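You operate a simulated robot arm through the tools that you are given. There is no shell and no other tool.

Carry out the task below with a simulated robot arm. There is one attempt and no reset: what you move stays moved.

## Task
Clear the pump fault and get line B running at 12 L/min.
Fine: press stop to reset, open the return valve, press start, open valve B, then shut the return valve again; no second trip; leave the other valves, switch and levers alone.

Only the result counts: the job must be done as asked and must still hold three seconds after the hand-in. Knocking over, shifting, dropping, spilling or breaking anything else fails it.

## Robot
A 7-joint arm with a four-finger gripper, fixed in place. Base frame: the origin is at the foot of the arm, x ahead of it, y to its left, z up. Readings come in m, rad, newtons and seconds.
Its first joint turns from -1.204 to 3.002 rad. Payload 3.67 kg.
The TCP is the grasp point between the finger pads, 0.028 m short of the fingertips. In the tool frame z runs along the fingers and y along their closing line. Largest opening 0.112 m; the body of the gripper starts 0.073 m behind the TCP.
Orientation is that of the tool frame in the base frame, as a unit quaternion [x, y, z, w]. With the fingers straight down and closing along the base's y, the tool's x points along the base's -x, its y along +y and its z along -z.

## Interface
- The arm moves only by the tool play_rows. Its argument "series" is a list of rows, each an object of numbers (a shift or turn left out is 0, a gripper value left out holds the last): "dx", "dy", "dz": the shift along the base's x, y, z in m; "rx", "ry", "rz": the turn, a rotation vector about the base's x, y, z in rad. In form: [{"dx": .., "dy": .., "dz": .., "rx": .., "ry": .., "rz": ..}, ...]. A call has 1 to 20 rows; each row is the pose to reach, as a shift and turn from the pose commanded when the call began. "gripper" is the closure, from 0 (fully open) to 1 (shut), set as the call begins (left out, the last holds). Rows are played at 5 a second. More than 0.05 m and 0.15 rad between two rows, or a gripper value outside its range, and nothing of the call is played. A pose out of reach is approached as far as the arm can. The call stops where the force on the tool passes 40 N (or 10 N more than at its start, if that is more) or the arm is blocked; 0.2 s more then pass. The fingers move at their own pace and stop on an object; they squeeze with about 27 N. The grip force told is the motor's: it shows also when the fingers shut on nothing. Time passes only in rows, and 0.2 s behind the last, so rows that repeat a pose let the fingers close. The reply holds the time, the measured pose of the TCP, the force on the tool along the base axes, the opening and the grip force, in the units named above and with some noise, with the torque about the TCP (base axes, N m) and any sound that the robot's microphone picked up.
- Cameras (640 x 400 px; columns grow to the right, rows downward): "scene" is fixed at [0.3988, -0.4992, 1.6998]; the picture's right is [0.48, -0.88, 0.00], its down [-0.47, -0.26, -0.84] and it looks along [0.74, 0.40, -0.54] (base axes); focal length 312 px, centre (320, 200). "wrist" rides on the gripper at [0.06, -0.018, -0.104] in the tool frame; the picture's right is [0.29, 0.96, 0.00], its down [-0.80, 0.24, -0.55] and it looks along [-0.53, 0.16, 0.83] (tool axes); focal length 234 px, centre (320, 200). There is no depth. A picture from a camera that has moved, and an enlarged one, comes with that camera's place and axes in the base frame and with its lens.
- grab_frame(camera): a new picture of that camera. The clock stands still meanwhile.
- move_column(by): slides the trunk up (or, below 0, down) by that many m; the arm rides with it, the base frame stays. It gives what a move gives, with no picture.
- enlarge(camera, box): a new picture of the part [left, top, right, bottom] of that camera's present view, enlarged. The clock stands still meanwhile.
- close_job(): hands the job in; it is judged then, once.

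Places have to be worked out from the pictures, the camera data and where the tool is seen. Open the gripper and draw the arm clear of the work before you hand the job in, unless the task says otherwise.

The tools are called after "Call:" by a JSON object that holds its "fn" and its "kwargs". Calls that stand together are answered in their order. play_rows: Moves the arm, as the interface text tells. Its arguments: {"type":"object","properties":{"series":{"type":"array"},"gripper":{"type":"number"}},"required":["series"]} The other tools are called the same way: move_column (by) slides the trunk up or down; grab_frame (camera) takes a picture; enlarge (camera, box) takes an enlarged picture of a part of a camera's view; close_job () hands the job in.

At the start:

```text
time: 0.0
tool_pos: [0.6968, 0.0562, 1.5275]
orientation: [0.0, 1.0, 0.001, 0.0]
ft_force: [0.6, 0.4, 0.2]
torque: [-0.01, 0.0, 0.01]
width: 0.1121
grasp_force: 0.0
trunk travel left (down, up): [-0.725, 0.115]
```

scene: 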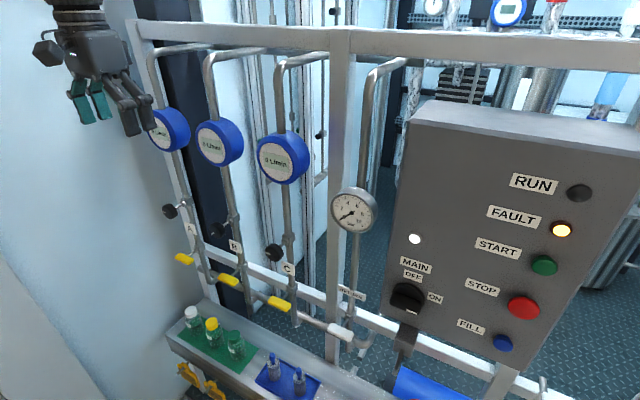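
wrist: 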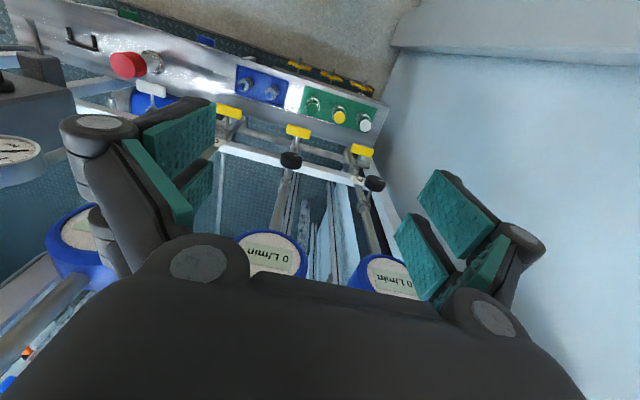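

I'll start by looking closely at the panel and the valves in the scene camera before moving anything.

Call:
{"fn": "enlarge", "kwargs": {"camera": "scene", "box": [380, 100, 640, 400]}}

Call:
{"fn": "enlarge", "kwargs": {"camera": "scene", "box": [140, 180, 400, 400]}}

Call:
{"fn": "enlarge", "kwargs": {"camera": "scene", "box": [120, 20, 420, 260]}}

Call:
{"fn": "enlarge", "kwargs": {"camera": "wrist", "box": [0, 0, 420, 220]}}

```text
1.33 times, centred on (510, 250) of scene
camera zoom: at [0.3988, -0.4992, 1.6998], right [0.48, -0.88, 0.0], down [-0.47, -0.26, -0.84], along [0.74, 0.4, -0.54], focal length 416 px, centre (67, 133)
```

zoom: 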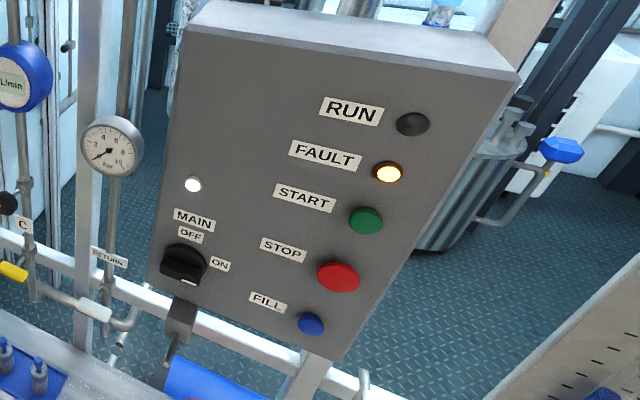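

```text
1.82 times, centred on (270, 290) of scene
camera zoom: at [0.3988, -0.4992, 1.6998], right [0.48, -0.88, 0.0], down [-0.47, -0.26, -0.84], along [0.74, 0.4, -0.54], focal length 567 px, centre (411, 36)
```

zoom: 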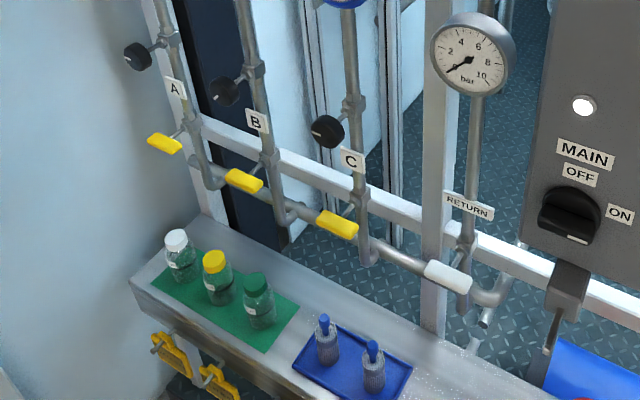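

```text
1.67 times, centred on (270, 140) of scene
camera zoom: at [0.3988, -0.4992, 1.6998], right [0.48, -0.88, 0.0], down [-0.47, -0.26, -0.84], along [0.74, 0.4, -0.54], focal length 520 px, centre (403, 300)
```

zoom: 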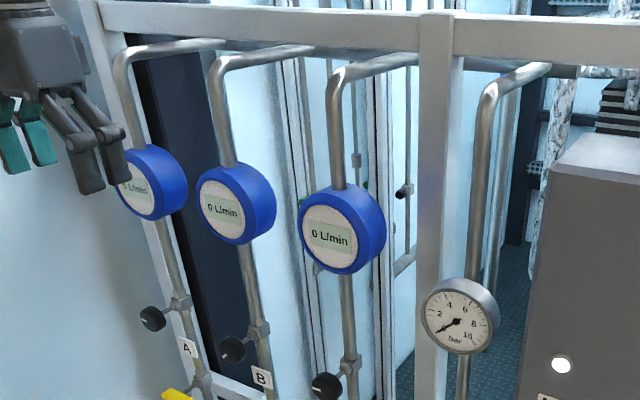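

```text
1.52 times, centred on (210, 110) of wrist
camera zoom: at [0.6371, 0.0378, 1.6318], right [-0.29, 0.96, 0.0], down [0.8, 0.24, 0.55], along [0.53, 0.16, -0.83], focal length 357 px, centre (488, 337)
```

zoom: 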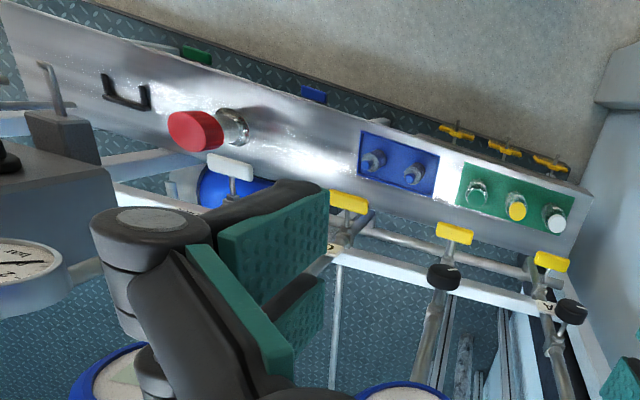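

The lines run along y: the handles A, B, C and RETURN sit near x≈0.83, z≈1.02 at y≈0.22, 0.04, -0.14, -0.32. The button column is near y≈-0.63 (START z≈1.37, STOP z≈1.28). I'll draw back slightly and turn the tool to point along +x, away from everything.

Call:
{"fn": "play_rows", "kwargs": {"series": [{"dx": -0.02, "ry": -0.1428}, {"dx": -0.04, "ry": -0.2856}, {"dx": -0.06, "ry": -0.4284}, {"dx": -0.08, "ry": -0.5712}, {"dx": -0.1, "ry": -0.714}, {"dx": -0.12, "ry": -0.8568}, {"dx": -0.12, "ry": -0.9996}, {"dx": -0.12, "ry": -1.1424}, {"dx": -0.12, "ry": -1.2852}, {"dx": -0.12, "ry": -1.428}, {"dx": -0.12, "ry": -1.5708}, {"dx": -0.12, "ry": -1.5708}], "gripper": 1}}

```text
time: 2.6
tool_pos: [0.5774, 0.0553, 1.5274]
orientation: [0.0, 0.706, 0.001, 0.708]
ft_force: [1.0, -0.3, -0.1]
torque: [-0.01, -0.02, 0.02]
width: 0.0
grasp_force: 27.1
trunk travel left (down, up): [-0.725, 0.115]
```

The tool now points along +x with the gripper shut. I take both pictures to check the pose and view the rack.

Call:
{"fn": "grab_frame", "kwargs": {"camera": "scene"}}

Call:
{"fn": "grab_frame", "kwargs": {"camera": "wrist"}}

```text
taken
```

scene: 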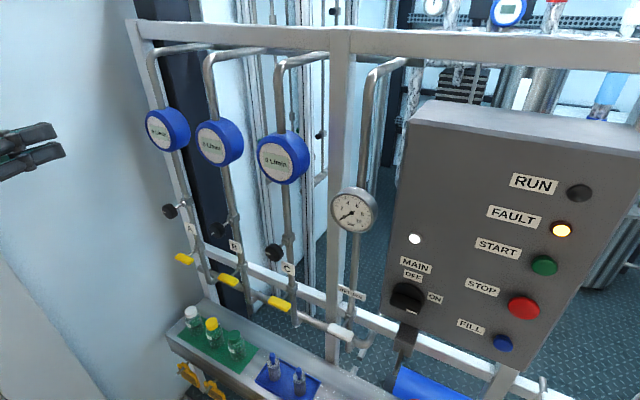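

```text
taken
camera wrist: at [0.4728, 0.0372, 1.4681], right [0.0, 0.96, -0.29], down [-0.56, 0.24, 0.8], along [0.83, 0.16, 0.53], focal length 234 px, centre (320, 200)
```

wrist: 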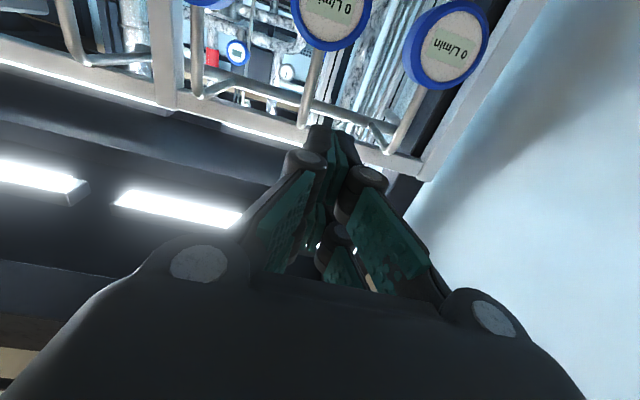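

The view is as expected and the path along y at x≈0.58 is free. I move toward the control box, still well back from it.

Call:
{"fn": "play_rows", "kwargs": {"series": [{"dy": -0.045, "dz": -0.015}, {"dy": -0.09, "dz": -0.03}, {"dy": -0.135, "dz": -0.045}, {"dy": -0.18, "dz": -0.06}, {"dy": -0.225, "dz": -0.075}, {"dy": -0.27, "dz": -0.09}, {"dy": -0.315, "dz": -0.105}, {"dy": -0.36, "dz": -0.12}, {"dy": -0.405, "dz": -0.135}, {"dy": -0.45, "dz": -0.15}, {"dy": -0.495, "dz": -0.165}, {"dy": -0.54, "dz": -0.18}, {"dy": -0.585, "dz": -0.195}, {"dy": -0.62, "dz": -0.21}]}}

Call:
{"fn": "grab_frame", "kwargs": {"camera": "wrist"}}

Call:
{"fn": "grab_frame", "kwargs": {"camera": "scene"}}

```text
time: 5.6
tool_pos: [0.5782, -0.5647, 1.316]
orientation: [0.001, 0.707, 0.0, 0.707]
ft_force: [-0.7, 0.4, 0.9]
torque: [0.07, -0.01, 0.01]
width: 0.0001
grasp_force: 26.9
out of reach, approached as far as the arm can: row 4, 5, 6, 7, 8, 9, 10, 11
trunk travel left (down, up): [-0.725, 0.115]
```

```text
taken
camera wrist: at [0.4738, -0.5839, 1.2567], right [0.0, 0.96, -0.29], down [-0.56, 0.24, 0.8], along [0.83, 0.16, 0.53], focal length 234 px, centre (320, 200)
```

wrist: 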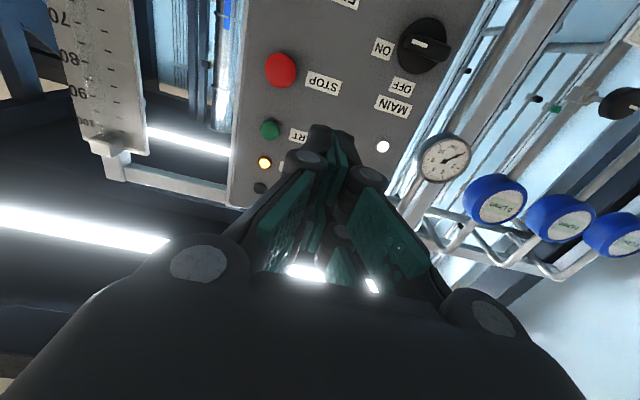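

```text
taken
```

scene: 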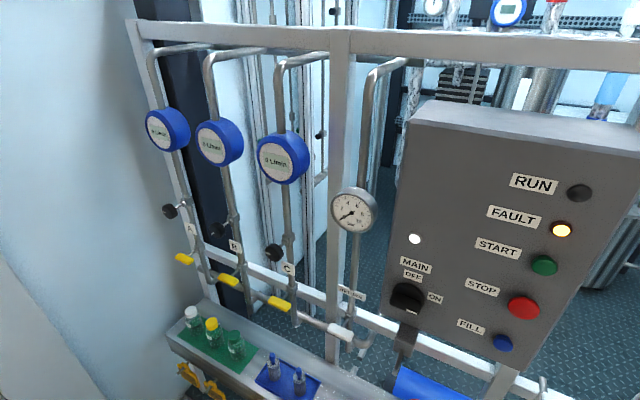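

Triangulating both views: STOP face is about [0.831, -0.627, 1.299], START about [0.834, -0.626, 1.384]. I line up with STOP and come to about 5 cm in front of it, then look again.

Call:
{"fn": "play_rows", "kwargs": {"series": [{"dx": 0.02, "dy": -0.03, "dz": -0.008}, {"dx": 0.05, "dy": -0.062, "dz": -0.017}, {"dx": 0.09, "dy": -0.062, "dz": -0.017}, {"dx": 0.13, "dy": -0.062, "dz": -0.017}, {"dx": 0.17, "dy": -0.062, "dz": -0.017}, {"dx": 0.17, "dy": -0.062, "dz": -0.017}]}}

Call:
{"fn": "grab_frame", "kwargs": {"camera": "wrist"}}

Call:
{"fn": "grab_frame", "kwargs": {"camera": "scene"}}

```text
time: 7.0
tool_pos: [0.7451, -0.6242, 1.3023]
orientation: [-0.001, 0.707, 0.001, 0.708]
ft_force: [-0.9, 0.3, 0.7]
torque: [-0.01, 0.0, -0.01]
width: 0.0
grasp_force: 26.7
trunk travel left (down, up): [-0.725, 0.115]
```

```text
taken
camera wrist: at [0.641, -0.6433, 1.2427], right [0.0, 0.96, -0.29], down [-0.55, 0.24, 0.8], along [0.83, 0.16, 0.53], focal length 234 px, centre (320, 200)
```

wrist: 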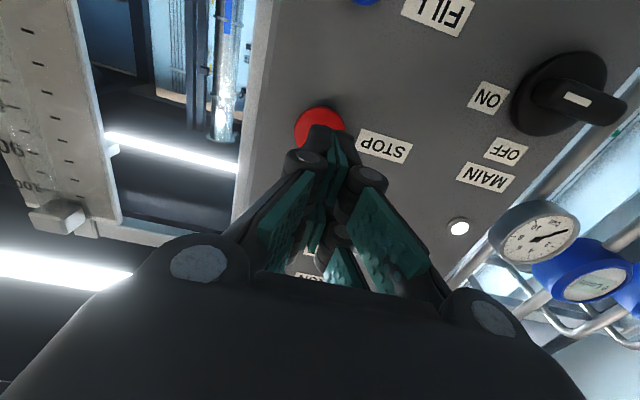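

```text
taken
```

scene: 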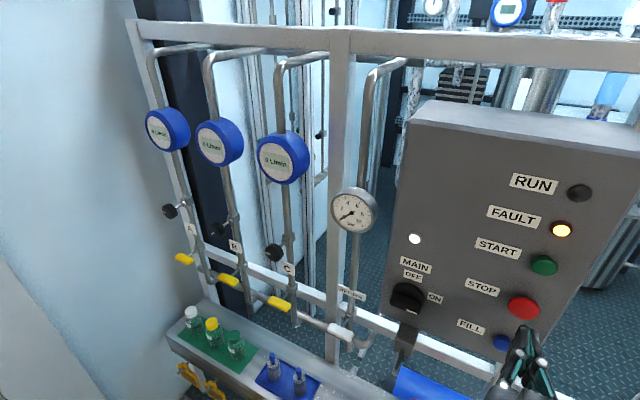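

The fingertips are right in front of STOP (consistent in both views). I advance slowly in small steps, watching the force.

Call:
{"fn": "play_rows", "kwargs": {"series": [{"dx": 0.02, "dy": -0.003, "dz": -0.004}, {"dx": 0.035, "dy": -0.003, "dz": -0.004}, {"dx": 0.045, "dy": -0.003, "dz": -0.004}, {"dx": 0.05, "dy": -0.003, "dz": -0.004}, {"dx": 0.055, "dy": -0.003, "dz": -0.004}, {"dx": 0.058, "dy": -0.003, "dz": -0.004}]}}

Call:
{"fn": "grab_frame", "kwargs": {"camera": "scene"}}

Call:
{"fn": "grab_frame", "kwargs": {"camera": "wrist"}}

```text
time: 8.4
tool_pos: [0.7891, -0.6303, 1.2978]
orientation: [0.001, 0.708, 0.0, 0.707]
ft_force: [0.8, -0.7, 1.1]
torque: [0.02, 0.0, 0.03]
width: 0.0
grasp_force: 26.6
out of reach, approached as far as the arm can: row 4, 5, 6
trunk travel left (down, up): [-0.725, 0.115]
```

```text
taken
```

scene: 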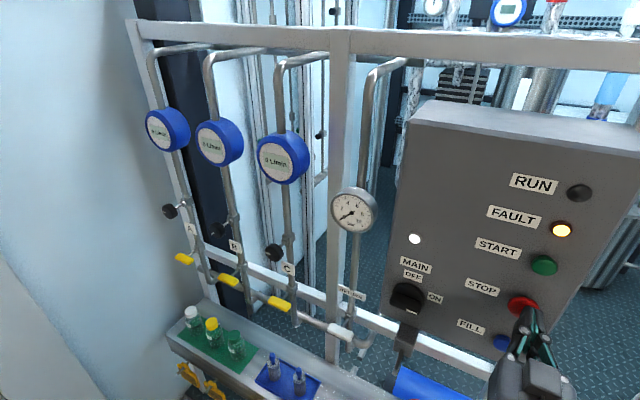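

```text
taken
camera wrist: at [0.6852, -0.6506, 1.2386], right [0.0, 0.96, -0.29], down [-0.55, 0.24, 0.8], along [0.83, 0.16, 0.53], focal length 234 px, centre (320, 200)
```

wrist: 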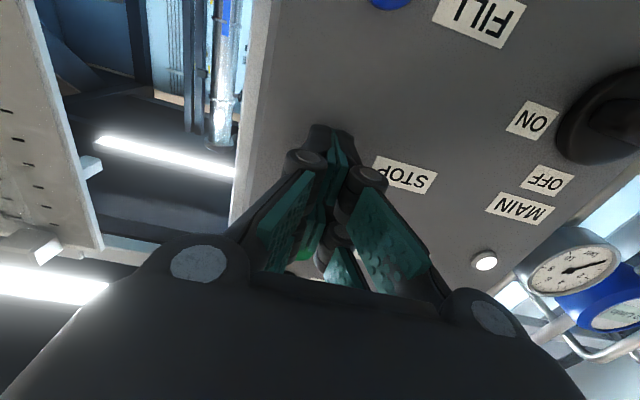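

The arm ran out of reach at x≈0.789, just short of the button, with FAULT still lit. I'll back off and lower the trunk a bit so the shoulder sits at a better height, then raise the tool again.

Call:
{"fn": "play_rows", "kwargs": {"series": [{"dx": -0.03}, {"dx": -0.07}, {"dx": -0.07, "dz": 0.04}, {"dx": -0.07, "dz": 0.08}]}}

Call:
{"fn": "move_column", "kwargs": {"by": -0.15}}

```text
time: 9.4
tool_pos: [0.7187, -0.6326, 1.3785]
orientation: [0.002, 0.707, 0.0, 0.707]
ft_force: [-1.1, 0.3, -0.3]
torque: [0.0, -0.01, 0.02]
width: 0.0
grasp_force: 27.3
trunk travel left (down, up): [-0.725, 0.115]
```

```text
time: 11.2
tool_pos: [0.7199, -0.6305, 1.2292]
orientation: [0.0, 0.707, 0.001, 0.707]
ft_force: [0.5, -0.3, -0.5]
torque: [0.02, 0.0, -0.02]
width: 0.0001
grasp_force: 27.4
trunk travel left (down, up): [-0.575, 0.265]
```

The trunk is 0.15 m lower; now I raise the tool back to STOP height and approach to just before contact to test the reach.

Call:
{"fn": "play_rows", "kwargs": {"series": [{"dz": 0.035}, {"dz": 0.068, "dy": 0.003}, {"dx": 0.03, "dz": 0.068, "dy": 0.003}, {"dx": 0.06, "dz": 0.068, "dy": 0.003}, {"dx": 0.07, "dz": 0.068, "dy": 0.003}, {"dx": 0.075, "dz": 0.068, "dy": 0.003}, {"dx": 0.08, "dz": 0.068, "dy": 0.003}]}}

```text
time: 12.8
tool_pos: [0.8008, -0.629, 1.296]
orientation: [0.001, 0.707, 0.001, 0.707]
ft_force: [-1.2, -0.7, -0.9]
torque: [0.01, 0.02, -0.01]
width: 0.006
grasp_force: 35.8
trunk travel left (down, up): [-0.575, 0.265]
```

Reach is fine now and the tips are just touching the button. I press in further with 2–3 mm steps.

Call:
{"fn": "play_rows", "kwargs": {"series": [{"dx": 0.003}, {"dx": 0.006}, {"dx": 0.009}]}}

Call:
{"fn": "grab_frame", "kwargs": {"camera": "scene"}}

Call:
{"fn": "grab_frame", "kwargs": {"camera": "wrist"}}

```text
time: 13.6
tool_pos: [0.8069, -0.6286, 1.2961]
orientation: [0.001, 0.707, 0.0, 0.707]
ft_force: [-19.3, 3.7, -7.3]
torque: [-0.09, 0.17, 0.05]
width: 0.0059
grasp_force: 35.5
trunk travel left (down, up): [-0.575, 0.265]
heard: click
```

```text
taken
```

scene: 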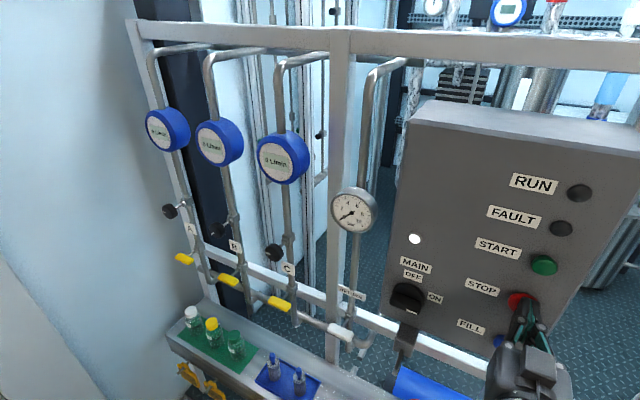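

```text
taken
camera wrist: at [0.7035, -0.6475, 1.237], right [0.0, 0.96, -0.29], down [-0.55, 0.24, 0.8], along [0.83, 0.16, 0.53], focal length 234 px, centre (320, 200)
```

wrist: 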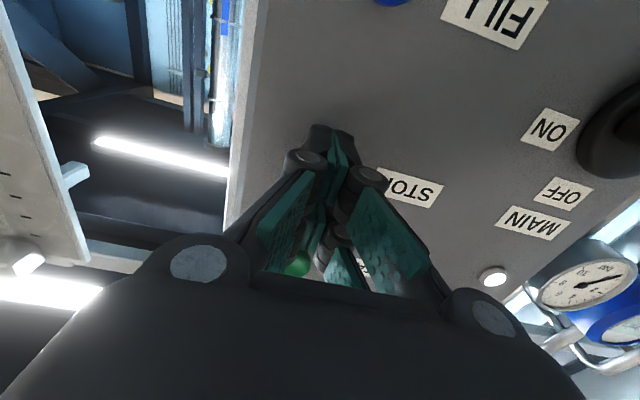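

A click was heard and the FAULT lamp is off, so the reset worked. I retract straight back, then lower the trunk for the valve handles.

Call:
{"fn": "play_rows", "kwargs": {"series": [{"dx": -0.02}, {"dx": -0.06}, {"dx": -0.1}, {"dx": -0.13}]}}

Call:
{"fn": "move_column", "kwargs": {"by": -0.2}}

Call:
{"fn": "grab_frame", "kwargs": {"camera": "scene"}}

Call:
{"fn": "grab_frame", "kwargs": {"camera": "wrist"}}

```text
time: 14.6
tool_pos: [0.6789, -0.6299, 1.2961]
orientation: [0.001, 0.707, 0.002, 0.707]
ft_force: [0.2, -0.2, 0.5]
torque: [-0.04, 0.02, 0.0]
width: 0.0
grasp_force: 35.8
trunk travel left (down, up): [-0.575, 0.265]
```

```text
time: 16.7
tool_pos: [0.6796, -0.6283, 1.0963]
orientation: [0.001, 0.707, 0.0, 0.707]
ft_force: [-1.1, -0.6, 0.1]
torque: [0.02, 0.02, 0.03]
width: 0.0001
grasp_force: 35.8
trunk travel left (down, up): [-0.375, 0.465]
```

```text
taken
```

scene: 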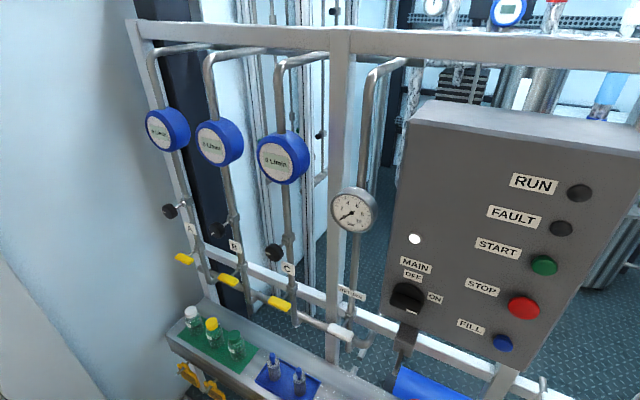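

```text
taken
camera wrist: at [0.5757, -0.6466, 1.0378], right [0.0, 0.96, -0.29], down [-0.55, 0.24, 0.8], along [0.83, 0.16, 0.53], focal length 234 px, centre (320, 200)
```

wrist: 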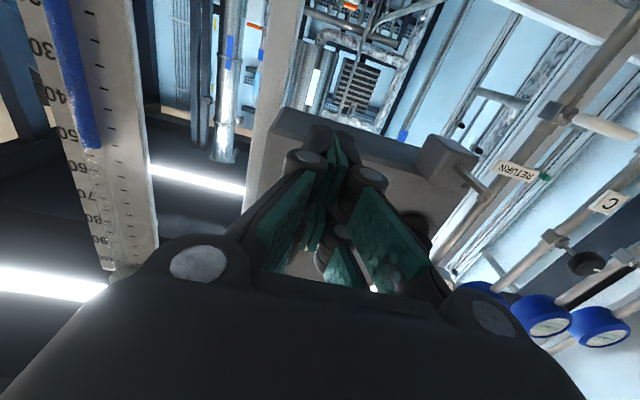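

STOP has sprung back and FAULT stays off. A grey lever under the box reaches out to about x≈0.75 at y≈-0.475, so I'll pass it at x≈0.64 on the way to the return valve.

Call:
{"fn": "play_rows", "kwargs": {"series": [{"dx": -0.04}, {"dx": -0.04, "dy": 0.045}, {"dx": -0.04, "dy": 0.09}, {"dx": -0.04, "dy": 0.135}, {"dx": -0.04, "dy": 0.18}, {"dx": -0.04, "dy": 0.225}, {"dx": -0.04, "dy": 0.265}, {"dx": -0.04, "dy": 0.306}, {"dx": -0.02, "dy": 0.306, "dz": -0.03}, {"dx": -0.01, "dy": 0.306, "dz": -0.06}]}}

Call:
{"fn": "grab_frame", "kwargs": {"camera": "wrist"}}

Call:
{"fn": "grab_frame", "kwargs": {"camera": "scene"}}

```text
time: 18.9
tool_pos: [0.6696, -0.3218, 1.037]
orientation: [0.0, 0.707, 0.001, 0.707]
ft_force: [-0.1, -0.7, -0.7]
torque: [0.01, 0.01, 0.03]
width: 0.0002
grasp_force: 35.1
trunk travel left (down, up): [-0.375, 0.465]
```

```text
taken
camera wrist: at [0.5661, -0.3404, 0.9772], right [0.0, 0.96, -0.29], down [-0.55, 0.24, 0.8], along [0.83, 0.16, 0.53], focal length 234 px, centre (320, 200)
```

wrist: 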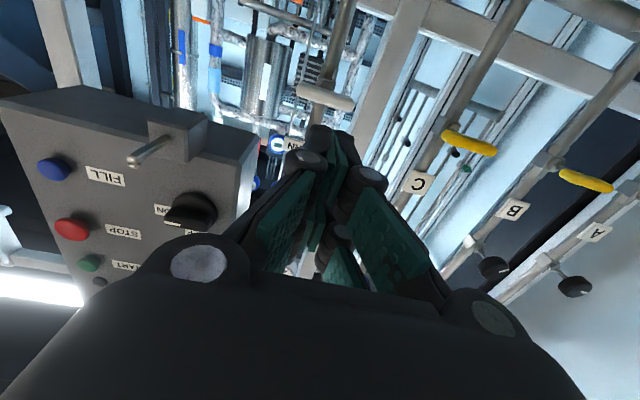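

```text
taken
```

scene: 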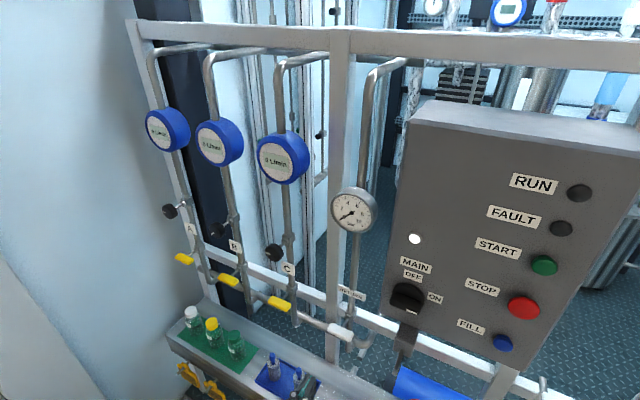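

The handles are now visible from in front. I enlarge around the return handle and valves B and C to see their shape and stem.

Call:
{"fn": "enlarge", "kwargs": {"camera": "wrist", "box": [260, 50, 400, 140]}}

Call:
{"fn": "enlarge", "kwargs": {"camera": "wrist", "box": [400, 80, 640, 240]}}

Call:
{"fn": "enlarge", "kwargs": {"camera": "scene", "box": [290, 270, 410, 370]}}

Call:
{"fn": "enlarge", "kwargs": {"camera": "scene", "box": [160, 190, 300, 320]}}

```text
4.44 times, centred on (330, 95) of wrist
camera zoom: at [0.5661, -0.3404, 0.9772], right [0.0, 0.96, -0.29], down [-0.55, 0.24, 0.8], along [0.83, 0.16, 0.53], focal length 1041 px, centre (276, 667)
```

zoom: 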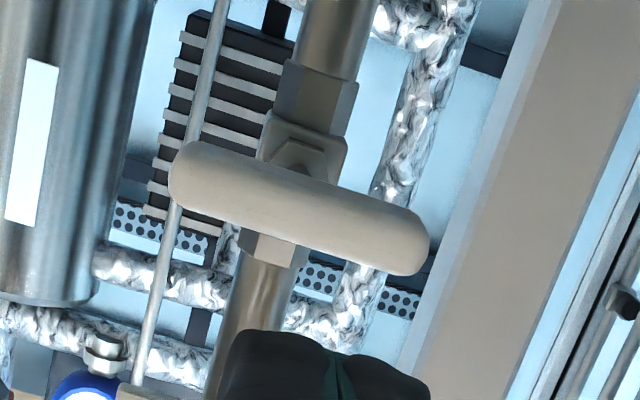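

```text
2.50 times, centred on (520, 160) of wrist
camera zoom: at [0.5661, -0.3404, 0.9772], right [0.0, 0.96, -0.29], down [-0.55, 0.24, 0.8], along [0.83, 0.16, 0.53], focal length 585 px, centre (-180, 300)
```

zoom: 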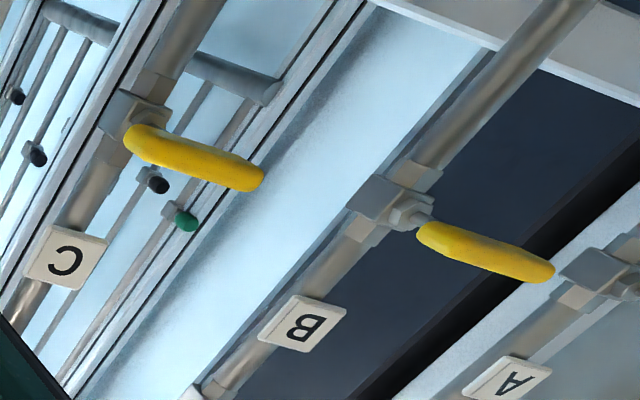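

```text
4.00 times, centred on (350, 320) of scene
camera zoom: at [0.3988, -0.4992, 1.6998], right [0.48, -0.88, 0.0], down [-0.47, -0.26, -0.84], along [0.74, 0.4, -0.54], focal length 1248 px, centre (200, -280)
```

zoom: 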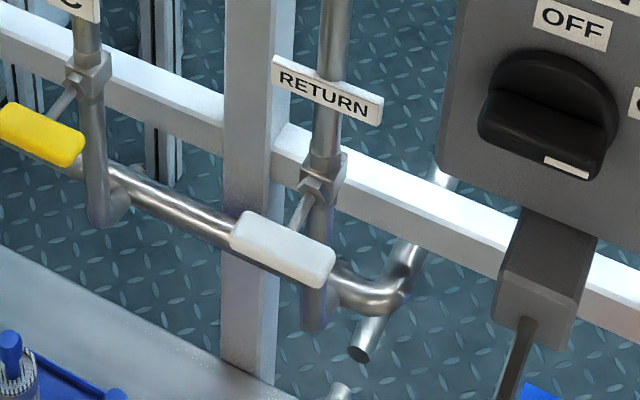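

```text
3.08 times, centred on (230, 255) of scene
camera zoom: at [0.3988, -0.4992, 1.6998], right [0.48, -0.88, 0.0], down [-0.47, -0.26, -0.84], along [0.74, 0.4, -0.54], focal length 960 px, centre (597, 31)
```

zoom: 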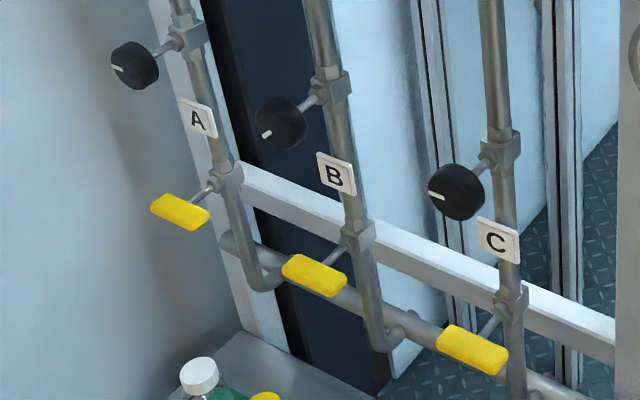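

The handles are T-bars centred on their stems (about 64 mm long, lying along y, i.e. closed). The return handle centre works out to [0.833, -0.323, 1.019]. I'll open the gripper so the fingers straddle the bar ends, approach partway, and check alignment.

Call:
{"fn": "play_rows", "kwargs": {"series": [{"dz": -0.018}, {"dz": -0.018}, {"dx": 0.03, "dz": -0.018}, {"dx": 0.06, "dz": -0.018}, {"dx": 0.09, "dz": -0.018}, {"dx": 0.1, "dz": -0.018}], "gripper": 0}}

Call:
{"fn": "grab_frame", "kwargs": {"camera": "wrist"}}

Call:
{"fn": "enlarge", "kwargs": {"camera": "scene", "box": [260, 240, 460, 400]}}

```text
time: 20.5
tool_pos: [0.7338, -0.3228, 1.1647]
orientation: [0.001, 0.628, 0.0, 0.778]
ft_force: [-0.3, -0.5, 0.7]
torque: [-0.01, 0.04, 0.02]
width: 0.1119
grasp_force: 0.1
out of reach, approached as far as the arm can: row 1
trunk travel left (down, up): [-0.375, 0.465]
stopped in row 6: the arm was blocked; the commanded pose is now the measured one
```

```text
taken
camera wrist: at [0.6452, -0.3409, 1.0848], right [0.06, 0.96, -0.28], down [-0.71, 0.24, 0.66], along [0.7, 0.16, 0.69], focal length 234 px, centre (320, 200)
```

wrist: 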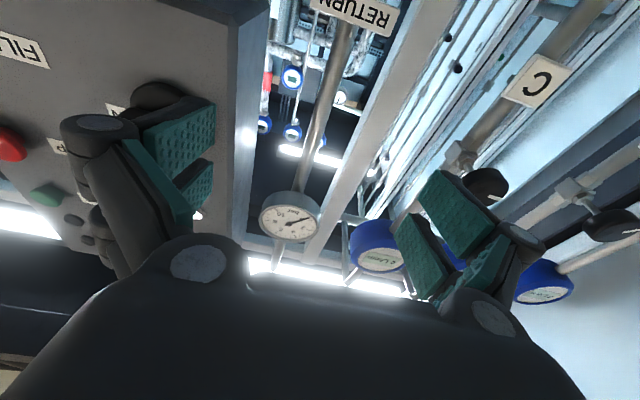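

```text
2.50 times, centred on (360, 320) of scene
camera zoom: at [0.3988, -0.4992, 1.6998], right [0.48, -0.88, 0.0], down [-0.47, -0.26, -0.84], along [0.74, 0.4, -0.54], focal length 780 px, centre (220, -100)
```

zoom: 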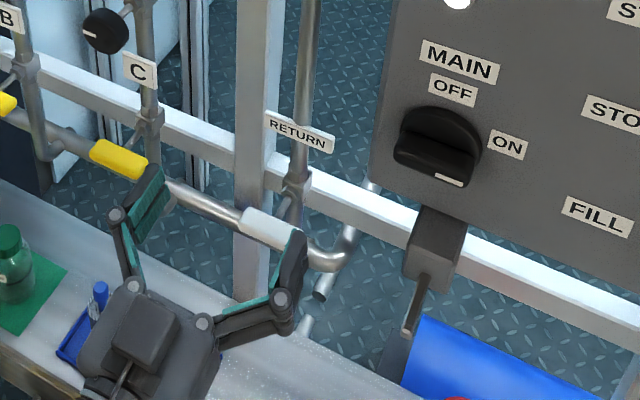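

The arm ran into a joint limit there (no contact force) and tilted up to z≈1.165. The shoulder is too high for this spot, so I lower the trunk another 0.15 m; the fingertips are at x≈0.76, still clear of the handle at 0.83.

Call:
{"fn": "move_column", "kwargs": {"by": -0.15}}

Call:
{"fn": "enlarge", "kwargs": {"camera": "scene", "box": [260, 240, 460, 400]}}

Call:
{"fn": "grab_frame", "kwargs": {"camera": "wrist"}}

```text
time: 22.3
tool_pos: [0.7345, -0.3219, 1.0131]
orientation: [0.0, 0.629, 0.0, 0.777]
ft_force: [0.4, 0.0, -0.6]
torque: [-0.02, 0.04, -0.02]
width: 0.1118
grasp_force: 0.1
trunk travel left (down, up): [-0.225, 0.615]
```

```text
2.50 times, centred on (360, 320) of scene
camera zoom: at [0.3988, -0.4992, 1.6998], right [0.48, -0.88, 0.0], down [-0.47, -0.26, -0.84], along [0.74, 0.4, -0.54], focal length 780 px, centre (220, -100)
```

zoom: 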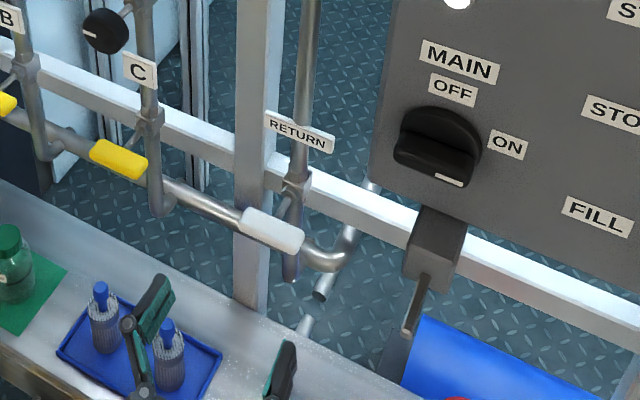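

```text
taken
camera wrist: at [0.6461, -0.34, 0.9336], right [0.06, 0.96, -0.28], down [-0.71, 0.24, 0.66], along [0.7, 0.16, 0.69], focal length 234 px, centre (320, 200)
```

wrist: 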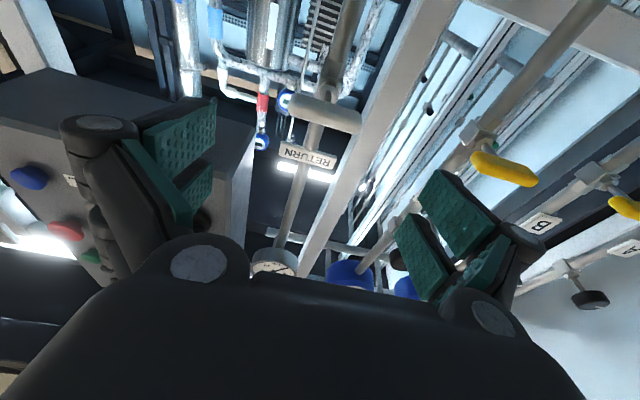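

Clear of everything. I level the tool back to horizontal in place (about +0.214 rad about y).

Call:
{"fn": "play_rows", "kwargs": {"series": [{"ry": 0.07, "dz": 0.002}, {"ry": 0.14, "dz": 0.004}, {"ry": 0.211, "dz": 0.006}, {"ry": 0.211, "dz": 0.006}]}}

Call:
{"fn": "grab_frame", "kwargs": {"camera": "wrist"}}

```text
time: 23.3
tool_pos: [0.7355, -0.3208, 1.0182]
orientation: [0.0, 0.708, 0.0, 0.706]
ft_force: [-0.2, 0.1, -0.2]
torque: [0.01, 0.03, 0.01]
width: 0.1118
grasp_force: 0.0
trunk travel left (down, up): [-0.225, 0.615]
```

```text
taken
camera wrist: at [0.6312, -0.34, 0.9599], right [0.0, 0.96, -0.29], down [-0.55, 0.24, 0.8], along [0.83, 0.16, 0.53], focal length 234 px, centre (320, 200)
```

wrist: 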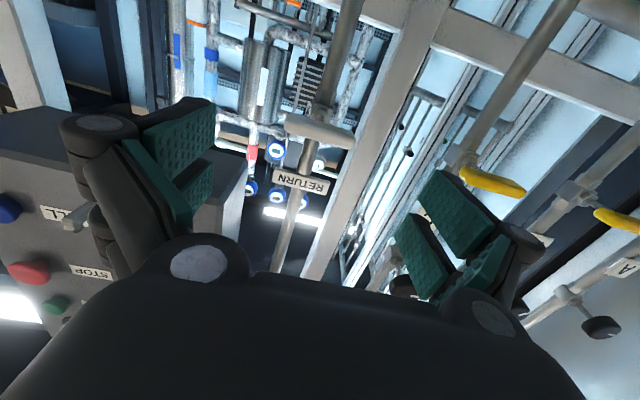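

Level and aligned: handle seen at [0.833, -0.322, 1.020] against TCP y≈-0.321, z≈1.018. I advance so the pads straddle the bar ends.

Call:
{"fn": "play_rows", "kwargs": {"series": [{"dx": 0.03, "dy": -0.001, "dz": 0.001}, {"dx": 0.055, "dy": -0.001, "dz": 0.001}, {"dx": 0.07, "dy": -0.001, "dz": 0.001}, {"dx": 0.08, "dy": -0.001, "dz": 0.001}, {"dx": 0.087, "dy": -0.001, "dz": 0.001}]}}

Call:
{"fn": "grab_frame", "kwargs": {"camera": "wrist"}}

Call:
{"fn": "enlarge", "kwargs": {"camera": "scene", "box": [260, 260, 420, 380]}}

```text
time: 24.5
tool_pos: [0.8221, -0.3211, 1.0196]
orientation: [0.001, 0.707, 0.0, 0.707]
ft_force: [-0.2, -0.4, 0.5]
torque: [0.0, -0.01, -0.01]
width: 0.1121
grasp_force: 0.0
trunk travel left (down, up): [-0.225, 0.615]
```

```text
taken
camera wrist: at [0.7186, -0.3412, 0.9612], right [0.0, 0.96, -0.29], down [-0.55, 0.24, 0.8], along [0.83, 0.16, 0.53], focal length 234 px, centre (320, 200)
```

wrist: 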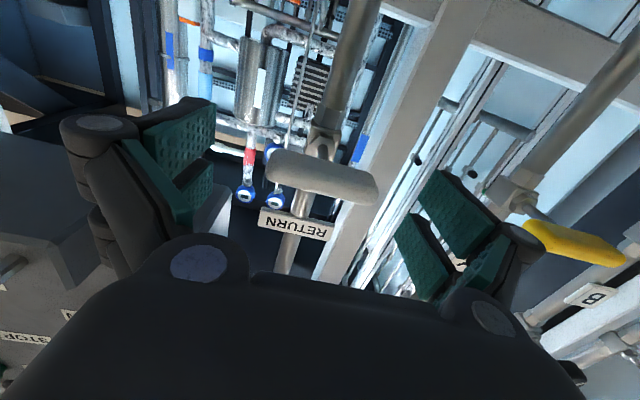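

```text
3.33 times, centred on (340, 320) of scene
camera zoom: at [0.3988, -0.4992, 1.6998], right [0.48, -0.88, 0.0], down [-0.47, -0.26, -0.84], along [0.74, 0.4, -0.54], focal length 1040 px, centre (253, -200)
```

zoom: 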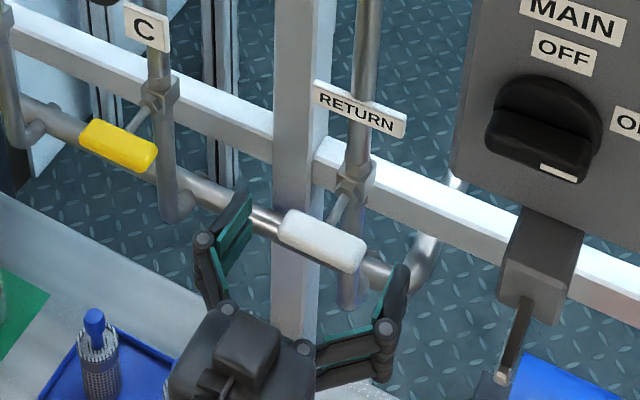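

The bar sits between the open fingers exactly where predicted. I close the gripper on the bar ends, holding the pose.

Call:
{"fn": "play_rows", "kwargs": {"series": [{"dx": 0}, {"dx": 0}, {"dx": 0}, {"dx": 0}], "gripper": 1}}

Call:
{"fn": "grab_frame", "kwargs": {"camera": "wrist"}}

Call:
{"fn": "enlarge", "kwargs": {"camera": "scene", "box": [260, 260, 420, 380]}}

```text
time: 25.5
tool_pos: [0.8213, -0.32, 1.0188]
orientation: [0.0, 0.707, 0.0, 0.707]
ft_force: [-9.1, 11.2, -6.3]
torque: [0.0, -0.56, 0.89]
width: 0.0638
grasp_force: 45.4
trunk travel left (down, up): [-0.225, 0.615]
```

```text
taken
camera wrist: at [0.7182, -0.3394, 0.9612], right [0.0, 0.96, -0.29], down [-0.55, 0.24, 0.8], along [0.83, 0.16, 0.53], focal length 234 px, centre (320, 200)
```

wrist: 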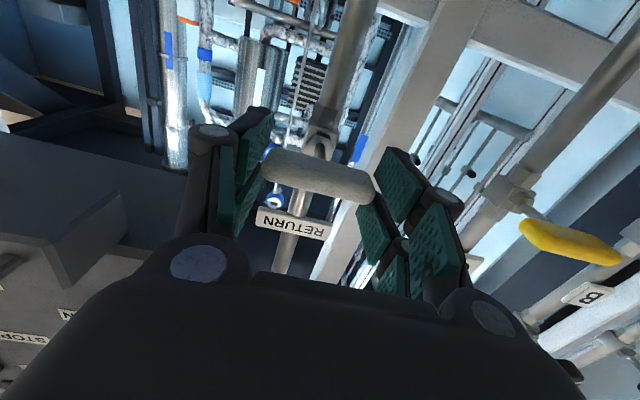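

```text
3.33 times, centred on (340, 320) of scene
camera zoom: at [0.3988, -0.4992, 1.6998], right [0.48, -0.88, 0.0], down [-0.47, -0.26, -0.84], along [0.74, 0.4, -0.54], focal length 1040 px, centre (253, -200)
```

zoom: 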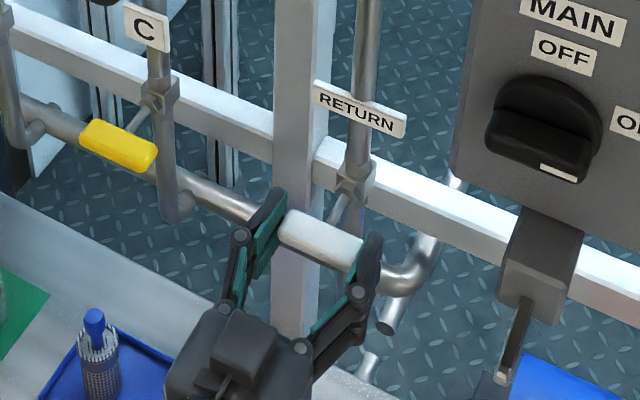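

Gripped at 64 mm, with about 11 N sideways load, so the handle centre is slightly more to +y. I shift a couple of millimetres to relax it before turning.

Call:
{"fn": "play_rows", "kwargs": {"series": [{"dy": 0.001, "dx": -0.001, "dz": -0.0005}, {"dy": 0.002, "dx": -0.002, "dz": -0.001}, {"dy": 0.002, "dx": -0.002, "dz": -0.001}]}}

```text
time: 26.3
tool_pos: [0.8202, -0.3198, 1.0203]
orientation: [0.0, 0.707, 0.0, 0.707]
ft_force: [27.7, 4.9, 14.4]
torque: [-0.03, -0.42, 0.09]
width: 0.064
grasp_force: 45.2
trunk travel left (down, up): [-0.225, 0.615]
```

The contact is stiff (about 18 N/mm), so only fractions of a millimetre are needed. I correct by those amounts.

Call:
{"fn": "play_rows", "kwargs": {"series": [{"dy": 0.001, "dx": 0.001, "dz": 0.0004}, {"dy": 0.0015, "dx": 0.0015, "dz": 0.0007}, {"dy": 0.0015, "dx": 0.0015, "dz": 0.0007}]}}

```text
time: 27.1
tool_pos: [0.8214, -0.32, 1.0206]
orientation: [0.001, 0.707, 0.0, 0.707]
ft_force: [-0.4, -7.0, 6.4]
torque: [0.0, -0.61, -0.98]
width: 0.0637
grasp_force: 45.1
trunk travel left (down, up): [-0.225, 0.615]
```

Loads are now small. I try a small turn in the usual opening direction (counter-clockwise from the front, rx negative) and watch the torque.

Call:
{"fn": "play_rows", "kwargs": {"series": [{"rx": -0.05}, {"rx": -0.1}, {"rx": -0.15}]}}

Call:
{"fn": "enlarge", "kwargs": {"camera": "scene", "box": [260, 260, 420, 380]}}

```text
time: 27.9
tool_pos: [0.8203, -0.3187, 1.0205]
orientation: [-0.052, 0.705, -0.053, 0.705]
ft_force: [-1.2, -11.0, 5.3]
torque: [0.02, 0.06, -0.55]
width: 0.064
grasp_force: 45.5
trunk travel left (down, up): [-0.225, 0.615]
```

```text
3.33 times, centred on (340, 320) of scene
camera zoom: at [0.3988, -0.4992, 1.6998], right [0.48, -0.88, 0.0], down [-0.47, -0.26, -0.84], along [0.74, 0.4, -0.54], focal length 1040 px, centre (253, -200)
```

zoom: 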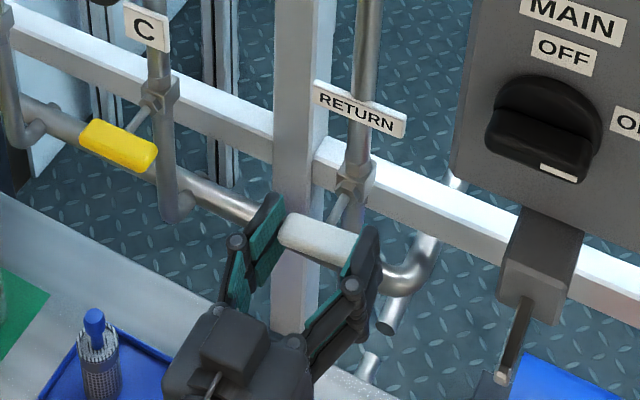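

The bar turned with the tool and almost no torque. I continue the turn toward 90° in steps, with a sub-millimetre y correction.

Call:
{"fn": "play_rows", "kwargs": {"series": [{"rx": -0.1, "dy": -0.0005}, {"rx": -0.2, "dy": -0.0005}, {"rx": -0.3, "dy": -0.0005}, {"rx": -0.4, "dy": -0.0005}, {"rx": -0.5, "dy": -0.0005}, {"rx": -0.6, "dy": -0.0005}, {"rx": -0.6, "dy": -0.0005}]}}

Call:
{"fn": "enlarge", "kwargs": {"camera": "scene", "box": [260, 260, 420, 380]}}

```text
time: 29.5
tool_pos: [0.822, -0.3207, 1.0202]
orientation: [-0.258, 0.658, -0.26, 0.658]
ft_force: [0.5, -9.9, 8.8]
torque: [0.0, 0.14, -0.6]
width: 0.0641
grasp_force: 44.5
trunk travel left (down, up): [-0.225, 0.615]
```

```text
3.33 times, centred on (340, 320) of scene
camera zoom: at [0.3988, -0.4992, 1.6998], right [0.48, -0.88, 0.0], down [-0.47, -0.26, -0.84], along [0.74, 0.4, -0.54], focal length 1040 px, centre (253, -200)
```

zoom: 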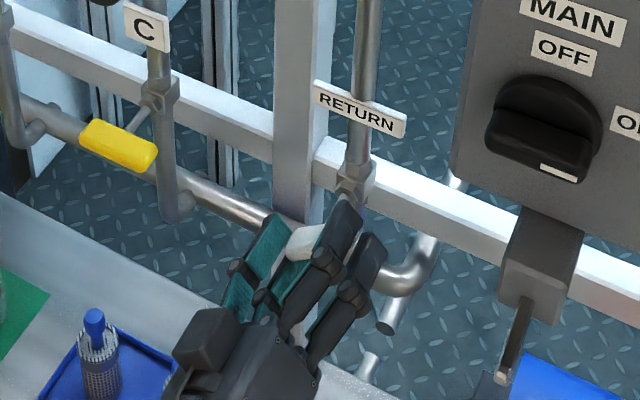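

At about 43° with low loads, and the bar follows. I continue to the full 90°.

Call:
{"fn": "play_rows", "kwargs": {"series": [{"rx": -0.1}, {"rx": -0.2}, {"rx": -0.3}, {"rx": -0.4}, {"rx": -0.5}, {"rx": -0.6}, {"rx": -0.7}, {"rx": -0.77}, {"rx": -0.81}, {"rx": -0.81}]}}

Call:
{"fn": "enlarge", "kwargs": {"camera": "scene", "box": [260, 260, 420, 380]}}

Call:
{"fn": "grab_frame", "kwargs": {"camera": "wrist"}}

```text
time: 31.7
tool_pos: [0.8208, -0.3205, 1.0197]
orientation: [-0.496, 0.502, -0.498, 0.504]
ft_force: [6.0, -13.3, 16.0]
torque: [-0.01, 0.29, 0.12]
width: 0.0638
grasp_force: 45.0
trunk travel left (down, up): [-0.225, 0.615]
```

```text
3.33 times, centred on (340, 320) of scene
camera zoom: at [0.3988, -0.4992, 1.6998], right [0.48, -0.88, 0.0], down [-0.47, -0.26, -0.84], along [0.74, 0.4, -0.54], focal length 1040 px, centre (253, -200)
```

zoom: 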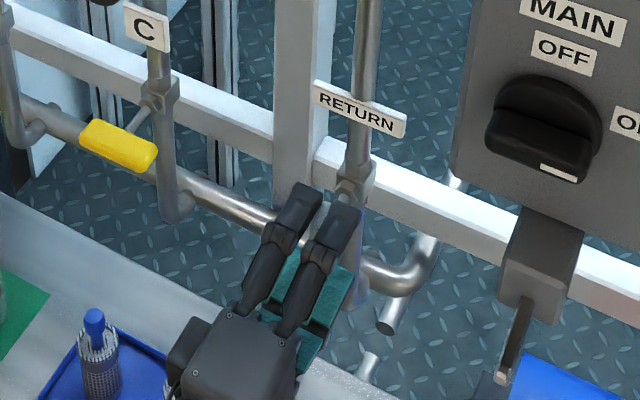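

```text
taken
camera wrist: at [0.7174, -0.3814, 1.038], right [0.0, -0.28, -0.96], down [-0.55, 0.8, -0.23], along [0.83, 0.53, -0.15], focal length 234 px, centre (320, 200)
```

wrist: 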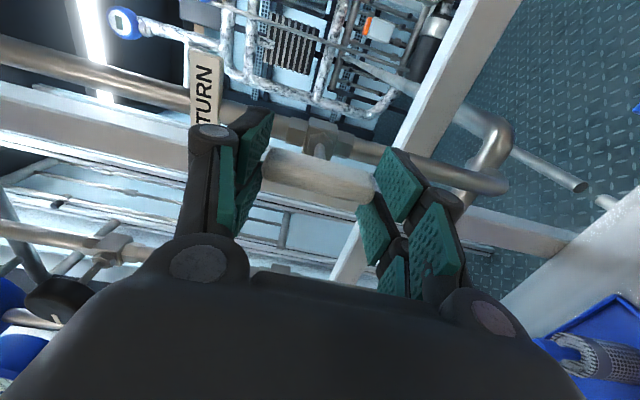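

The return bar is now vertical, in line with its pipe (open), after about 1.56 rad. I nudge the last hundredth of a radian, then release by opening the fingers.

Call:
{"fn": "play_rows", "kwargs": {"series": [{"rx": -0.012}, {"rx": -0.012}]}}

Call:
{"fn": "play_rows", "kwargs": {"series": [{"dx": 0}, {"dx": 0}, {"dx": 0}], "gripper": 0}}

```text
time: 32.3
tool_pos: [0.8211, -0.3202, 1.0195]
orientation: [-0.499, 0.5, -0.5, 0.501]
ft_force: [10.6, -13.7, 17.0]
torque: [0.06, -0.57, -0.24]
width: 0.0635
grasp_force: 45.0
trunk travel left (down, up): [-0.225, 0.615]
```

```text
time: 33.1
tool_pos: [0.8215, -0.3193, 1.0193]
orientation: [-0.5, 0.501, -0.5, 0.5]
ft_force: [0.9, 0.3, 0.0]
torque: [0.03, -0.02, 0.01]
width: 0.112
grasp_force: 0.1
trunk travel left (down, up): [-0.225, 0.615]
```

Released with zero force. Now I retract straight back along -x to x≈0.745 and check the valve.

Call:
{"fn": "play_rows", "kwargs": {"series": [{"dx": -0.02}, {"dx": -0.045}, {"dx": -0.075}, {"dx": -0.075}]}}

Call:
{"fn": "enlarge", "kwargs": {"camera": "scene", "box": [260, 260, 420, 380]}}

Call:
{"fn": "grab_frame", "kwargs": {"camera": "wrist"}}

```text
time: 34.1
tool_pos: [0.7474, -0.3185, 1.02]
orientation: [-0.5, 0.501, -0.499, 0.5]
ft_force: [0.1, -0.2, 0.0]
torque: [-0.02, 0.03, 0.02]
width: 0.1118
grasp_force: 0.0
trunk travel left (down, up): [-0.225, 0.615]
```

```text
3.33 times, centred on (340, 320) of scene
camera zoom: at [0.3988, -0.4992, 1.6998], right [0.48, -0.88, 0.0], down [-0.47, -0.26, -0.84], along [0.74, 0.4, -0.54], focal length 1040 px, centre (253, -200)
```

zoom: 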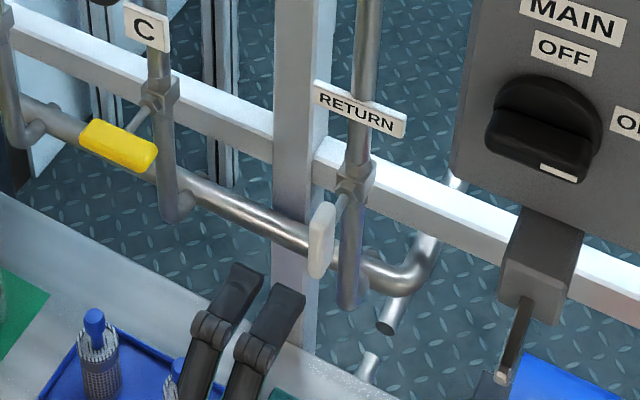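

```text
taken
camera wrist: at [0.6428, -0.381, 1.0381], right [0.0, -0.29, -0.96], down [-0.55, 0.8, -0.24], along [0.83, 0.53, -0.16], focal length 234 px, centre (320, 200)
```

wrist: 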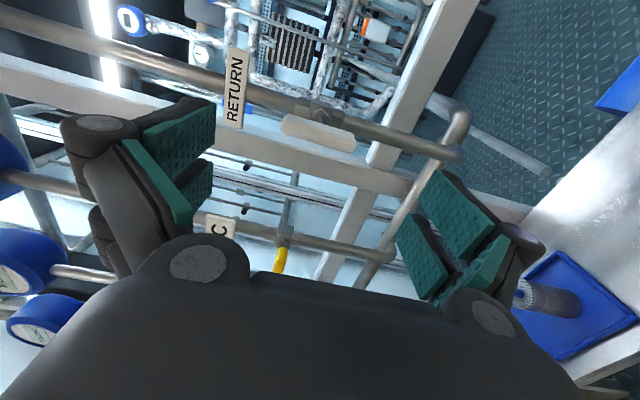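

The return handle is clearly vertical now (open). I close the fingers and roll the tool back to its original roll here, then raise the trunk for the START button.

Call:
{"fn": "play_rows", "kwargs": {"series": [{"rx": 0.14}, {"rx": 0.28}, {"rx": 0.42}, {"rx": 0.56}, {"rx": 0.7}, {"rx": 0.84}, {"rx": 0.98}, {"rx": 1.12}, {"rx": 1.26}, {"rx": 1.4}, {"rx": 1.54}, {"rx": 1.571}, {"rx": 1.571}], "gripper": 1}}

Call:
{"fn": "move_column", "kwargs": {"by": 0.35}}

```text
time: 36.9
tool_pos: [0.7463, -0.3196, 1.0184]
orientation: [0.0, 0.707, 0.0, 0.707]
ft_force: [-0.3, -0.3, -0.2]
torque: [0.04, -0.02, 0.0]
width: 0.0002
grasp_force: 26.8
trunk travel left (down, up): [-0.225, 0.615]
```

```text
time: 40.3
tool_pos: [0.7464, -0.3199, 1.368]
orientation: [0.0, 0.708, -0.001, 0.707]
ft_force: [-0.4, 0.8, 0.2]
torque: [0.05, -0.01, 0.0]
width: 0.0001
grasp_force: 27.1
trunk travel left (down, up): [-0.575, 0.265]
```

Now I move sideways to in front of START (y≈-0.627, z≈1.384) at x≈0.73, clear of the MAIN knob.

Call:
{"fn": "play_rows", "kwargs": {"series": [{"dx": -0.01, "dy": -0.03, "dz": 0.005}, {"dx": -0.015, "dy": -0.075, "dz": 0.01}, {"dx": -0.015, "dy": -0.12, "dz": 0.016}, {"dx": -0.015, "dy": -0.165, "dz": 0.016}, {"dx": -0.015, "dy": -0.21, "dz": 0.016}, {"dx": -0.015, "dy": -0.255, "dz": 0.016}, {"dx": -0.015, "dy": -0.29, "dz": 0.016}, {"dx": -0.015, "dy": -0.307, "dz": 0.016}, {"dx": -0.015, "dy": -0.307, "dz": 0.016}]}}

Call:
{"fn": "grab_frame", "kwargs": {"camera": "wrist"}}

Call:
{"fn": "grab_frame", "kwargs": {"camera": "scene"}}

```text
time: 42.3
tool_pos: [0.7311, -0.6305, 1.3834]
orientation: [0.0, 0.707, 0.001, 0.707]
ft_force: [-0.1, -0.9, -0.2]
torque: [0.0, 0.03, -0.03]
width: 0.0
grasp_force: 26.9
trunk travel left (down, up): [-0.575, 0.265]
```

```text
taken
camera wrist: at [0.6277, -0.6485, 1.3251], right [0.0, 0.96, -0.29], down [-0.55, 0.24, 0.8], along [0.83, 0.16, 0.53], focal length 234 px, centre (320, 200)
```

wrist: 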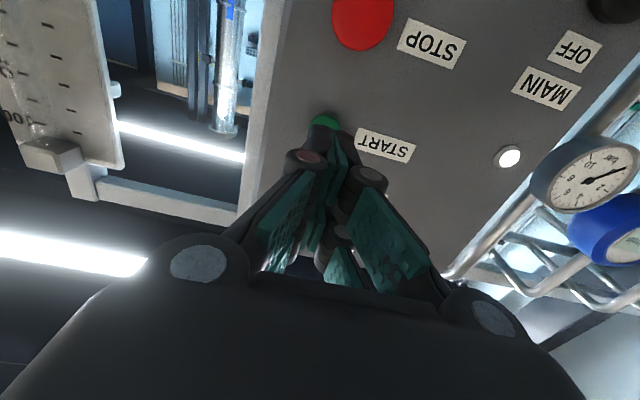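

```text
taken
```

scene: 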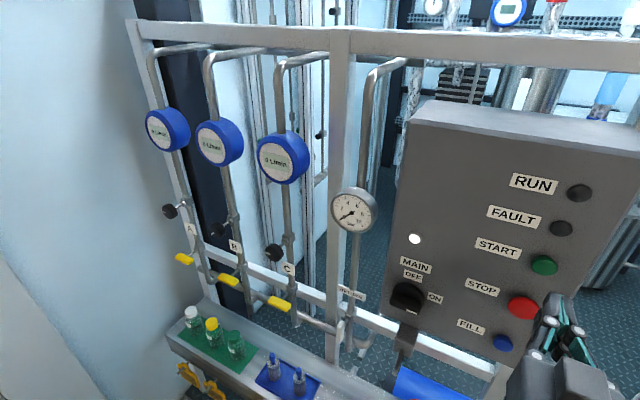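

START is directly ahead: wrist view agrees with [0.834, -0.626, 1.384]. I correct y by 4 mm and approach to just short of contact, then press in small steps.

Call:
{"fn": "play_rows", "kwargs": {"series": [{"dx": 0.03, "dy": 0.004}, {"dx": 0.055, "dy": 0.004}, {"dx": 0.065, "dy": 0.004}, {"dx": 0.07, "dy": 0.004}, {"dx": 0.074, "dy": 0.004}]}}

Call:
{"fn": "play_rows", "kwargs": {"series": [{"dx": 0.002}, {"dx": 0.004}]}}

Call:
{"fn": "grab_frame", "kwargs": {"camera": "scene"}}

```text
time: 43.5
tool_pos: [0.8058, -0.6268, 1.3839]
orientation: [0.001, 0.708, 0.001, 0.707]
ft_force: [-0.9, 0.5, 0.1]
torque: [0.0, -0.02, 0.02]
width: 0.006
grasp_force: 35.9
trunk travel left (down, up): [-0.575, 0.265]
heard: click
```

```text
time: 44.1
tool_pos: [0.8087, -0.6261, 1.385]
orientation: [0.001, 0.708, 0.0, 0.707]
ft_force: [-6.6, -0.8, -2.3]
torque: [-0.01, 0.06, -0.05]
width: 0.0062
grasp_force: 35.8
trunk travel left (down, up): [-0.575, 0.265]
```

```text
taken
```

scene: 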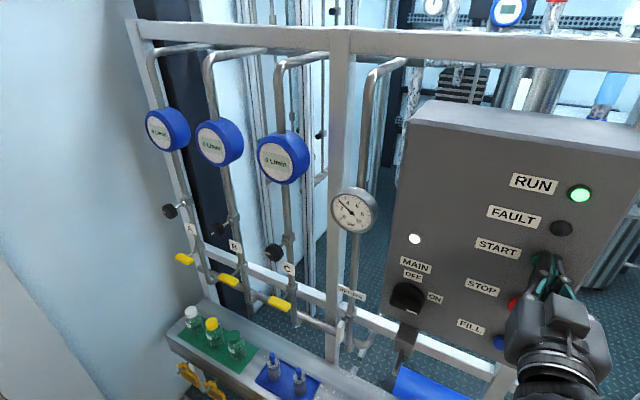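

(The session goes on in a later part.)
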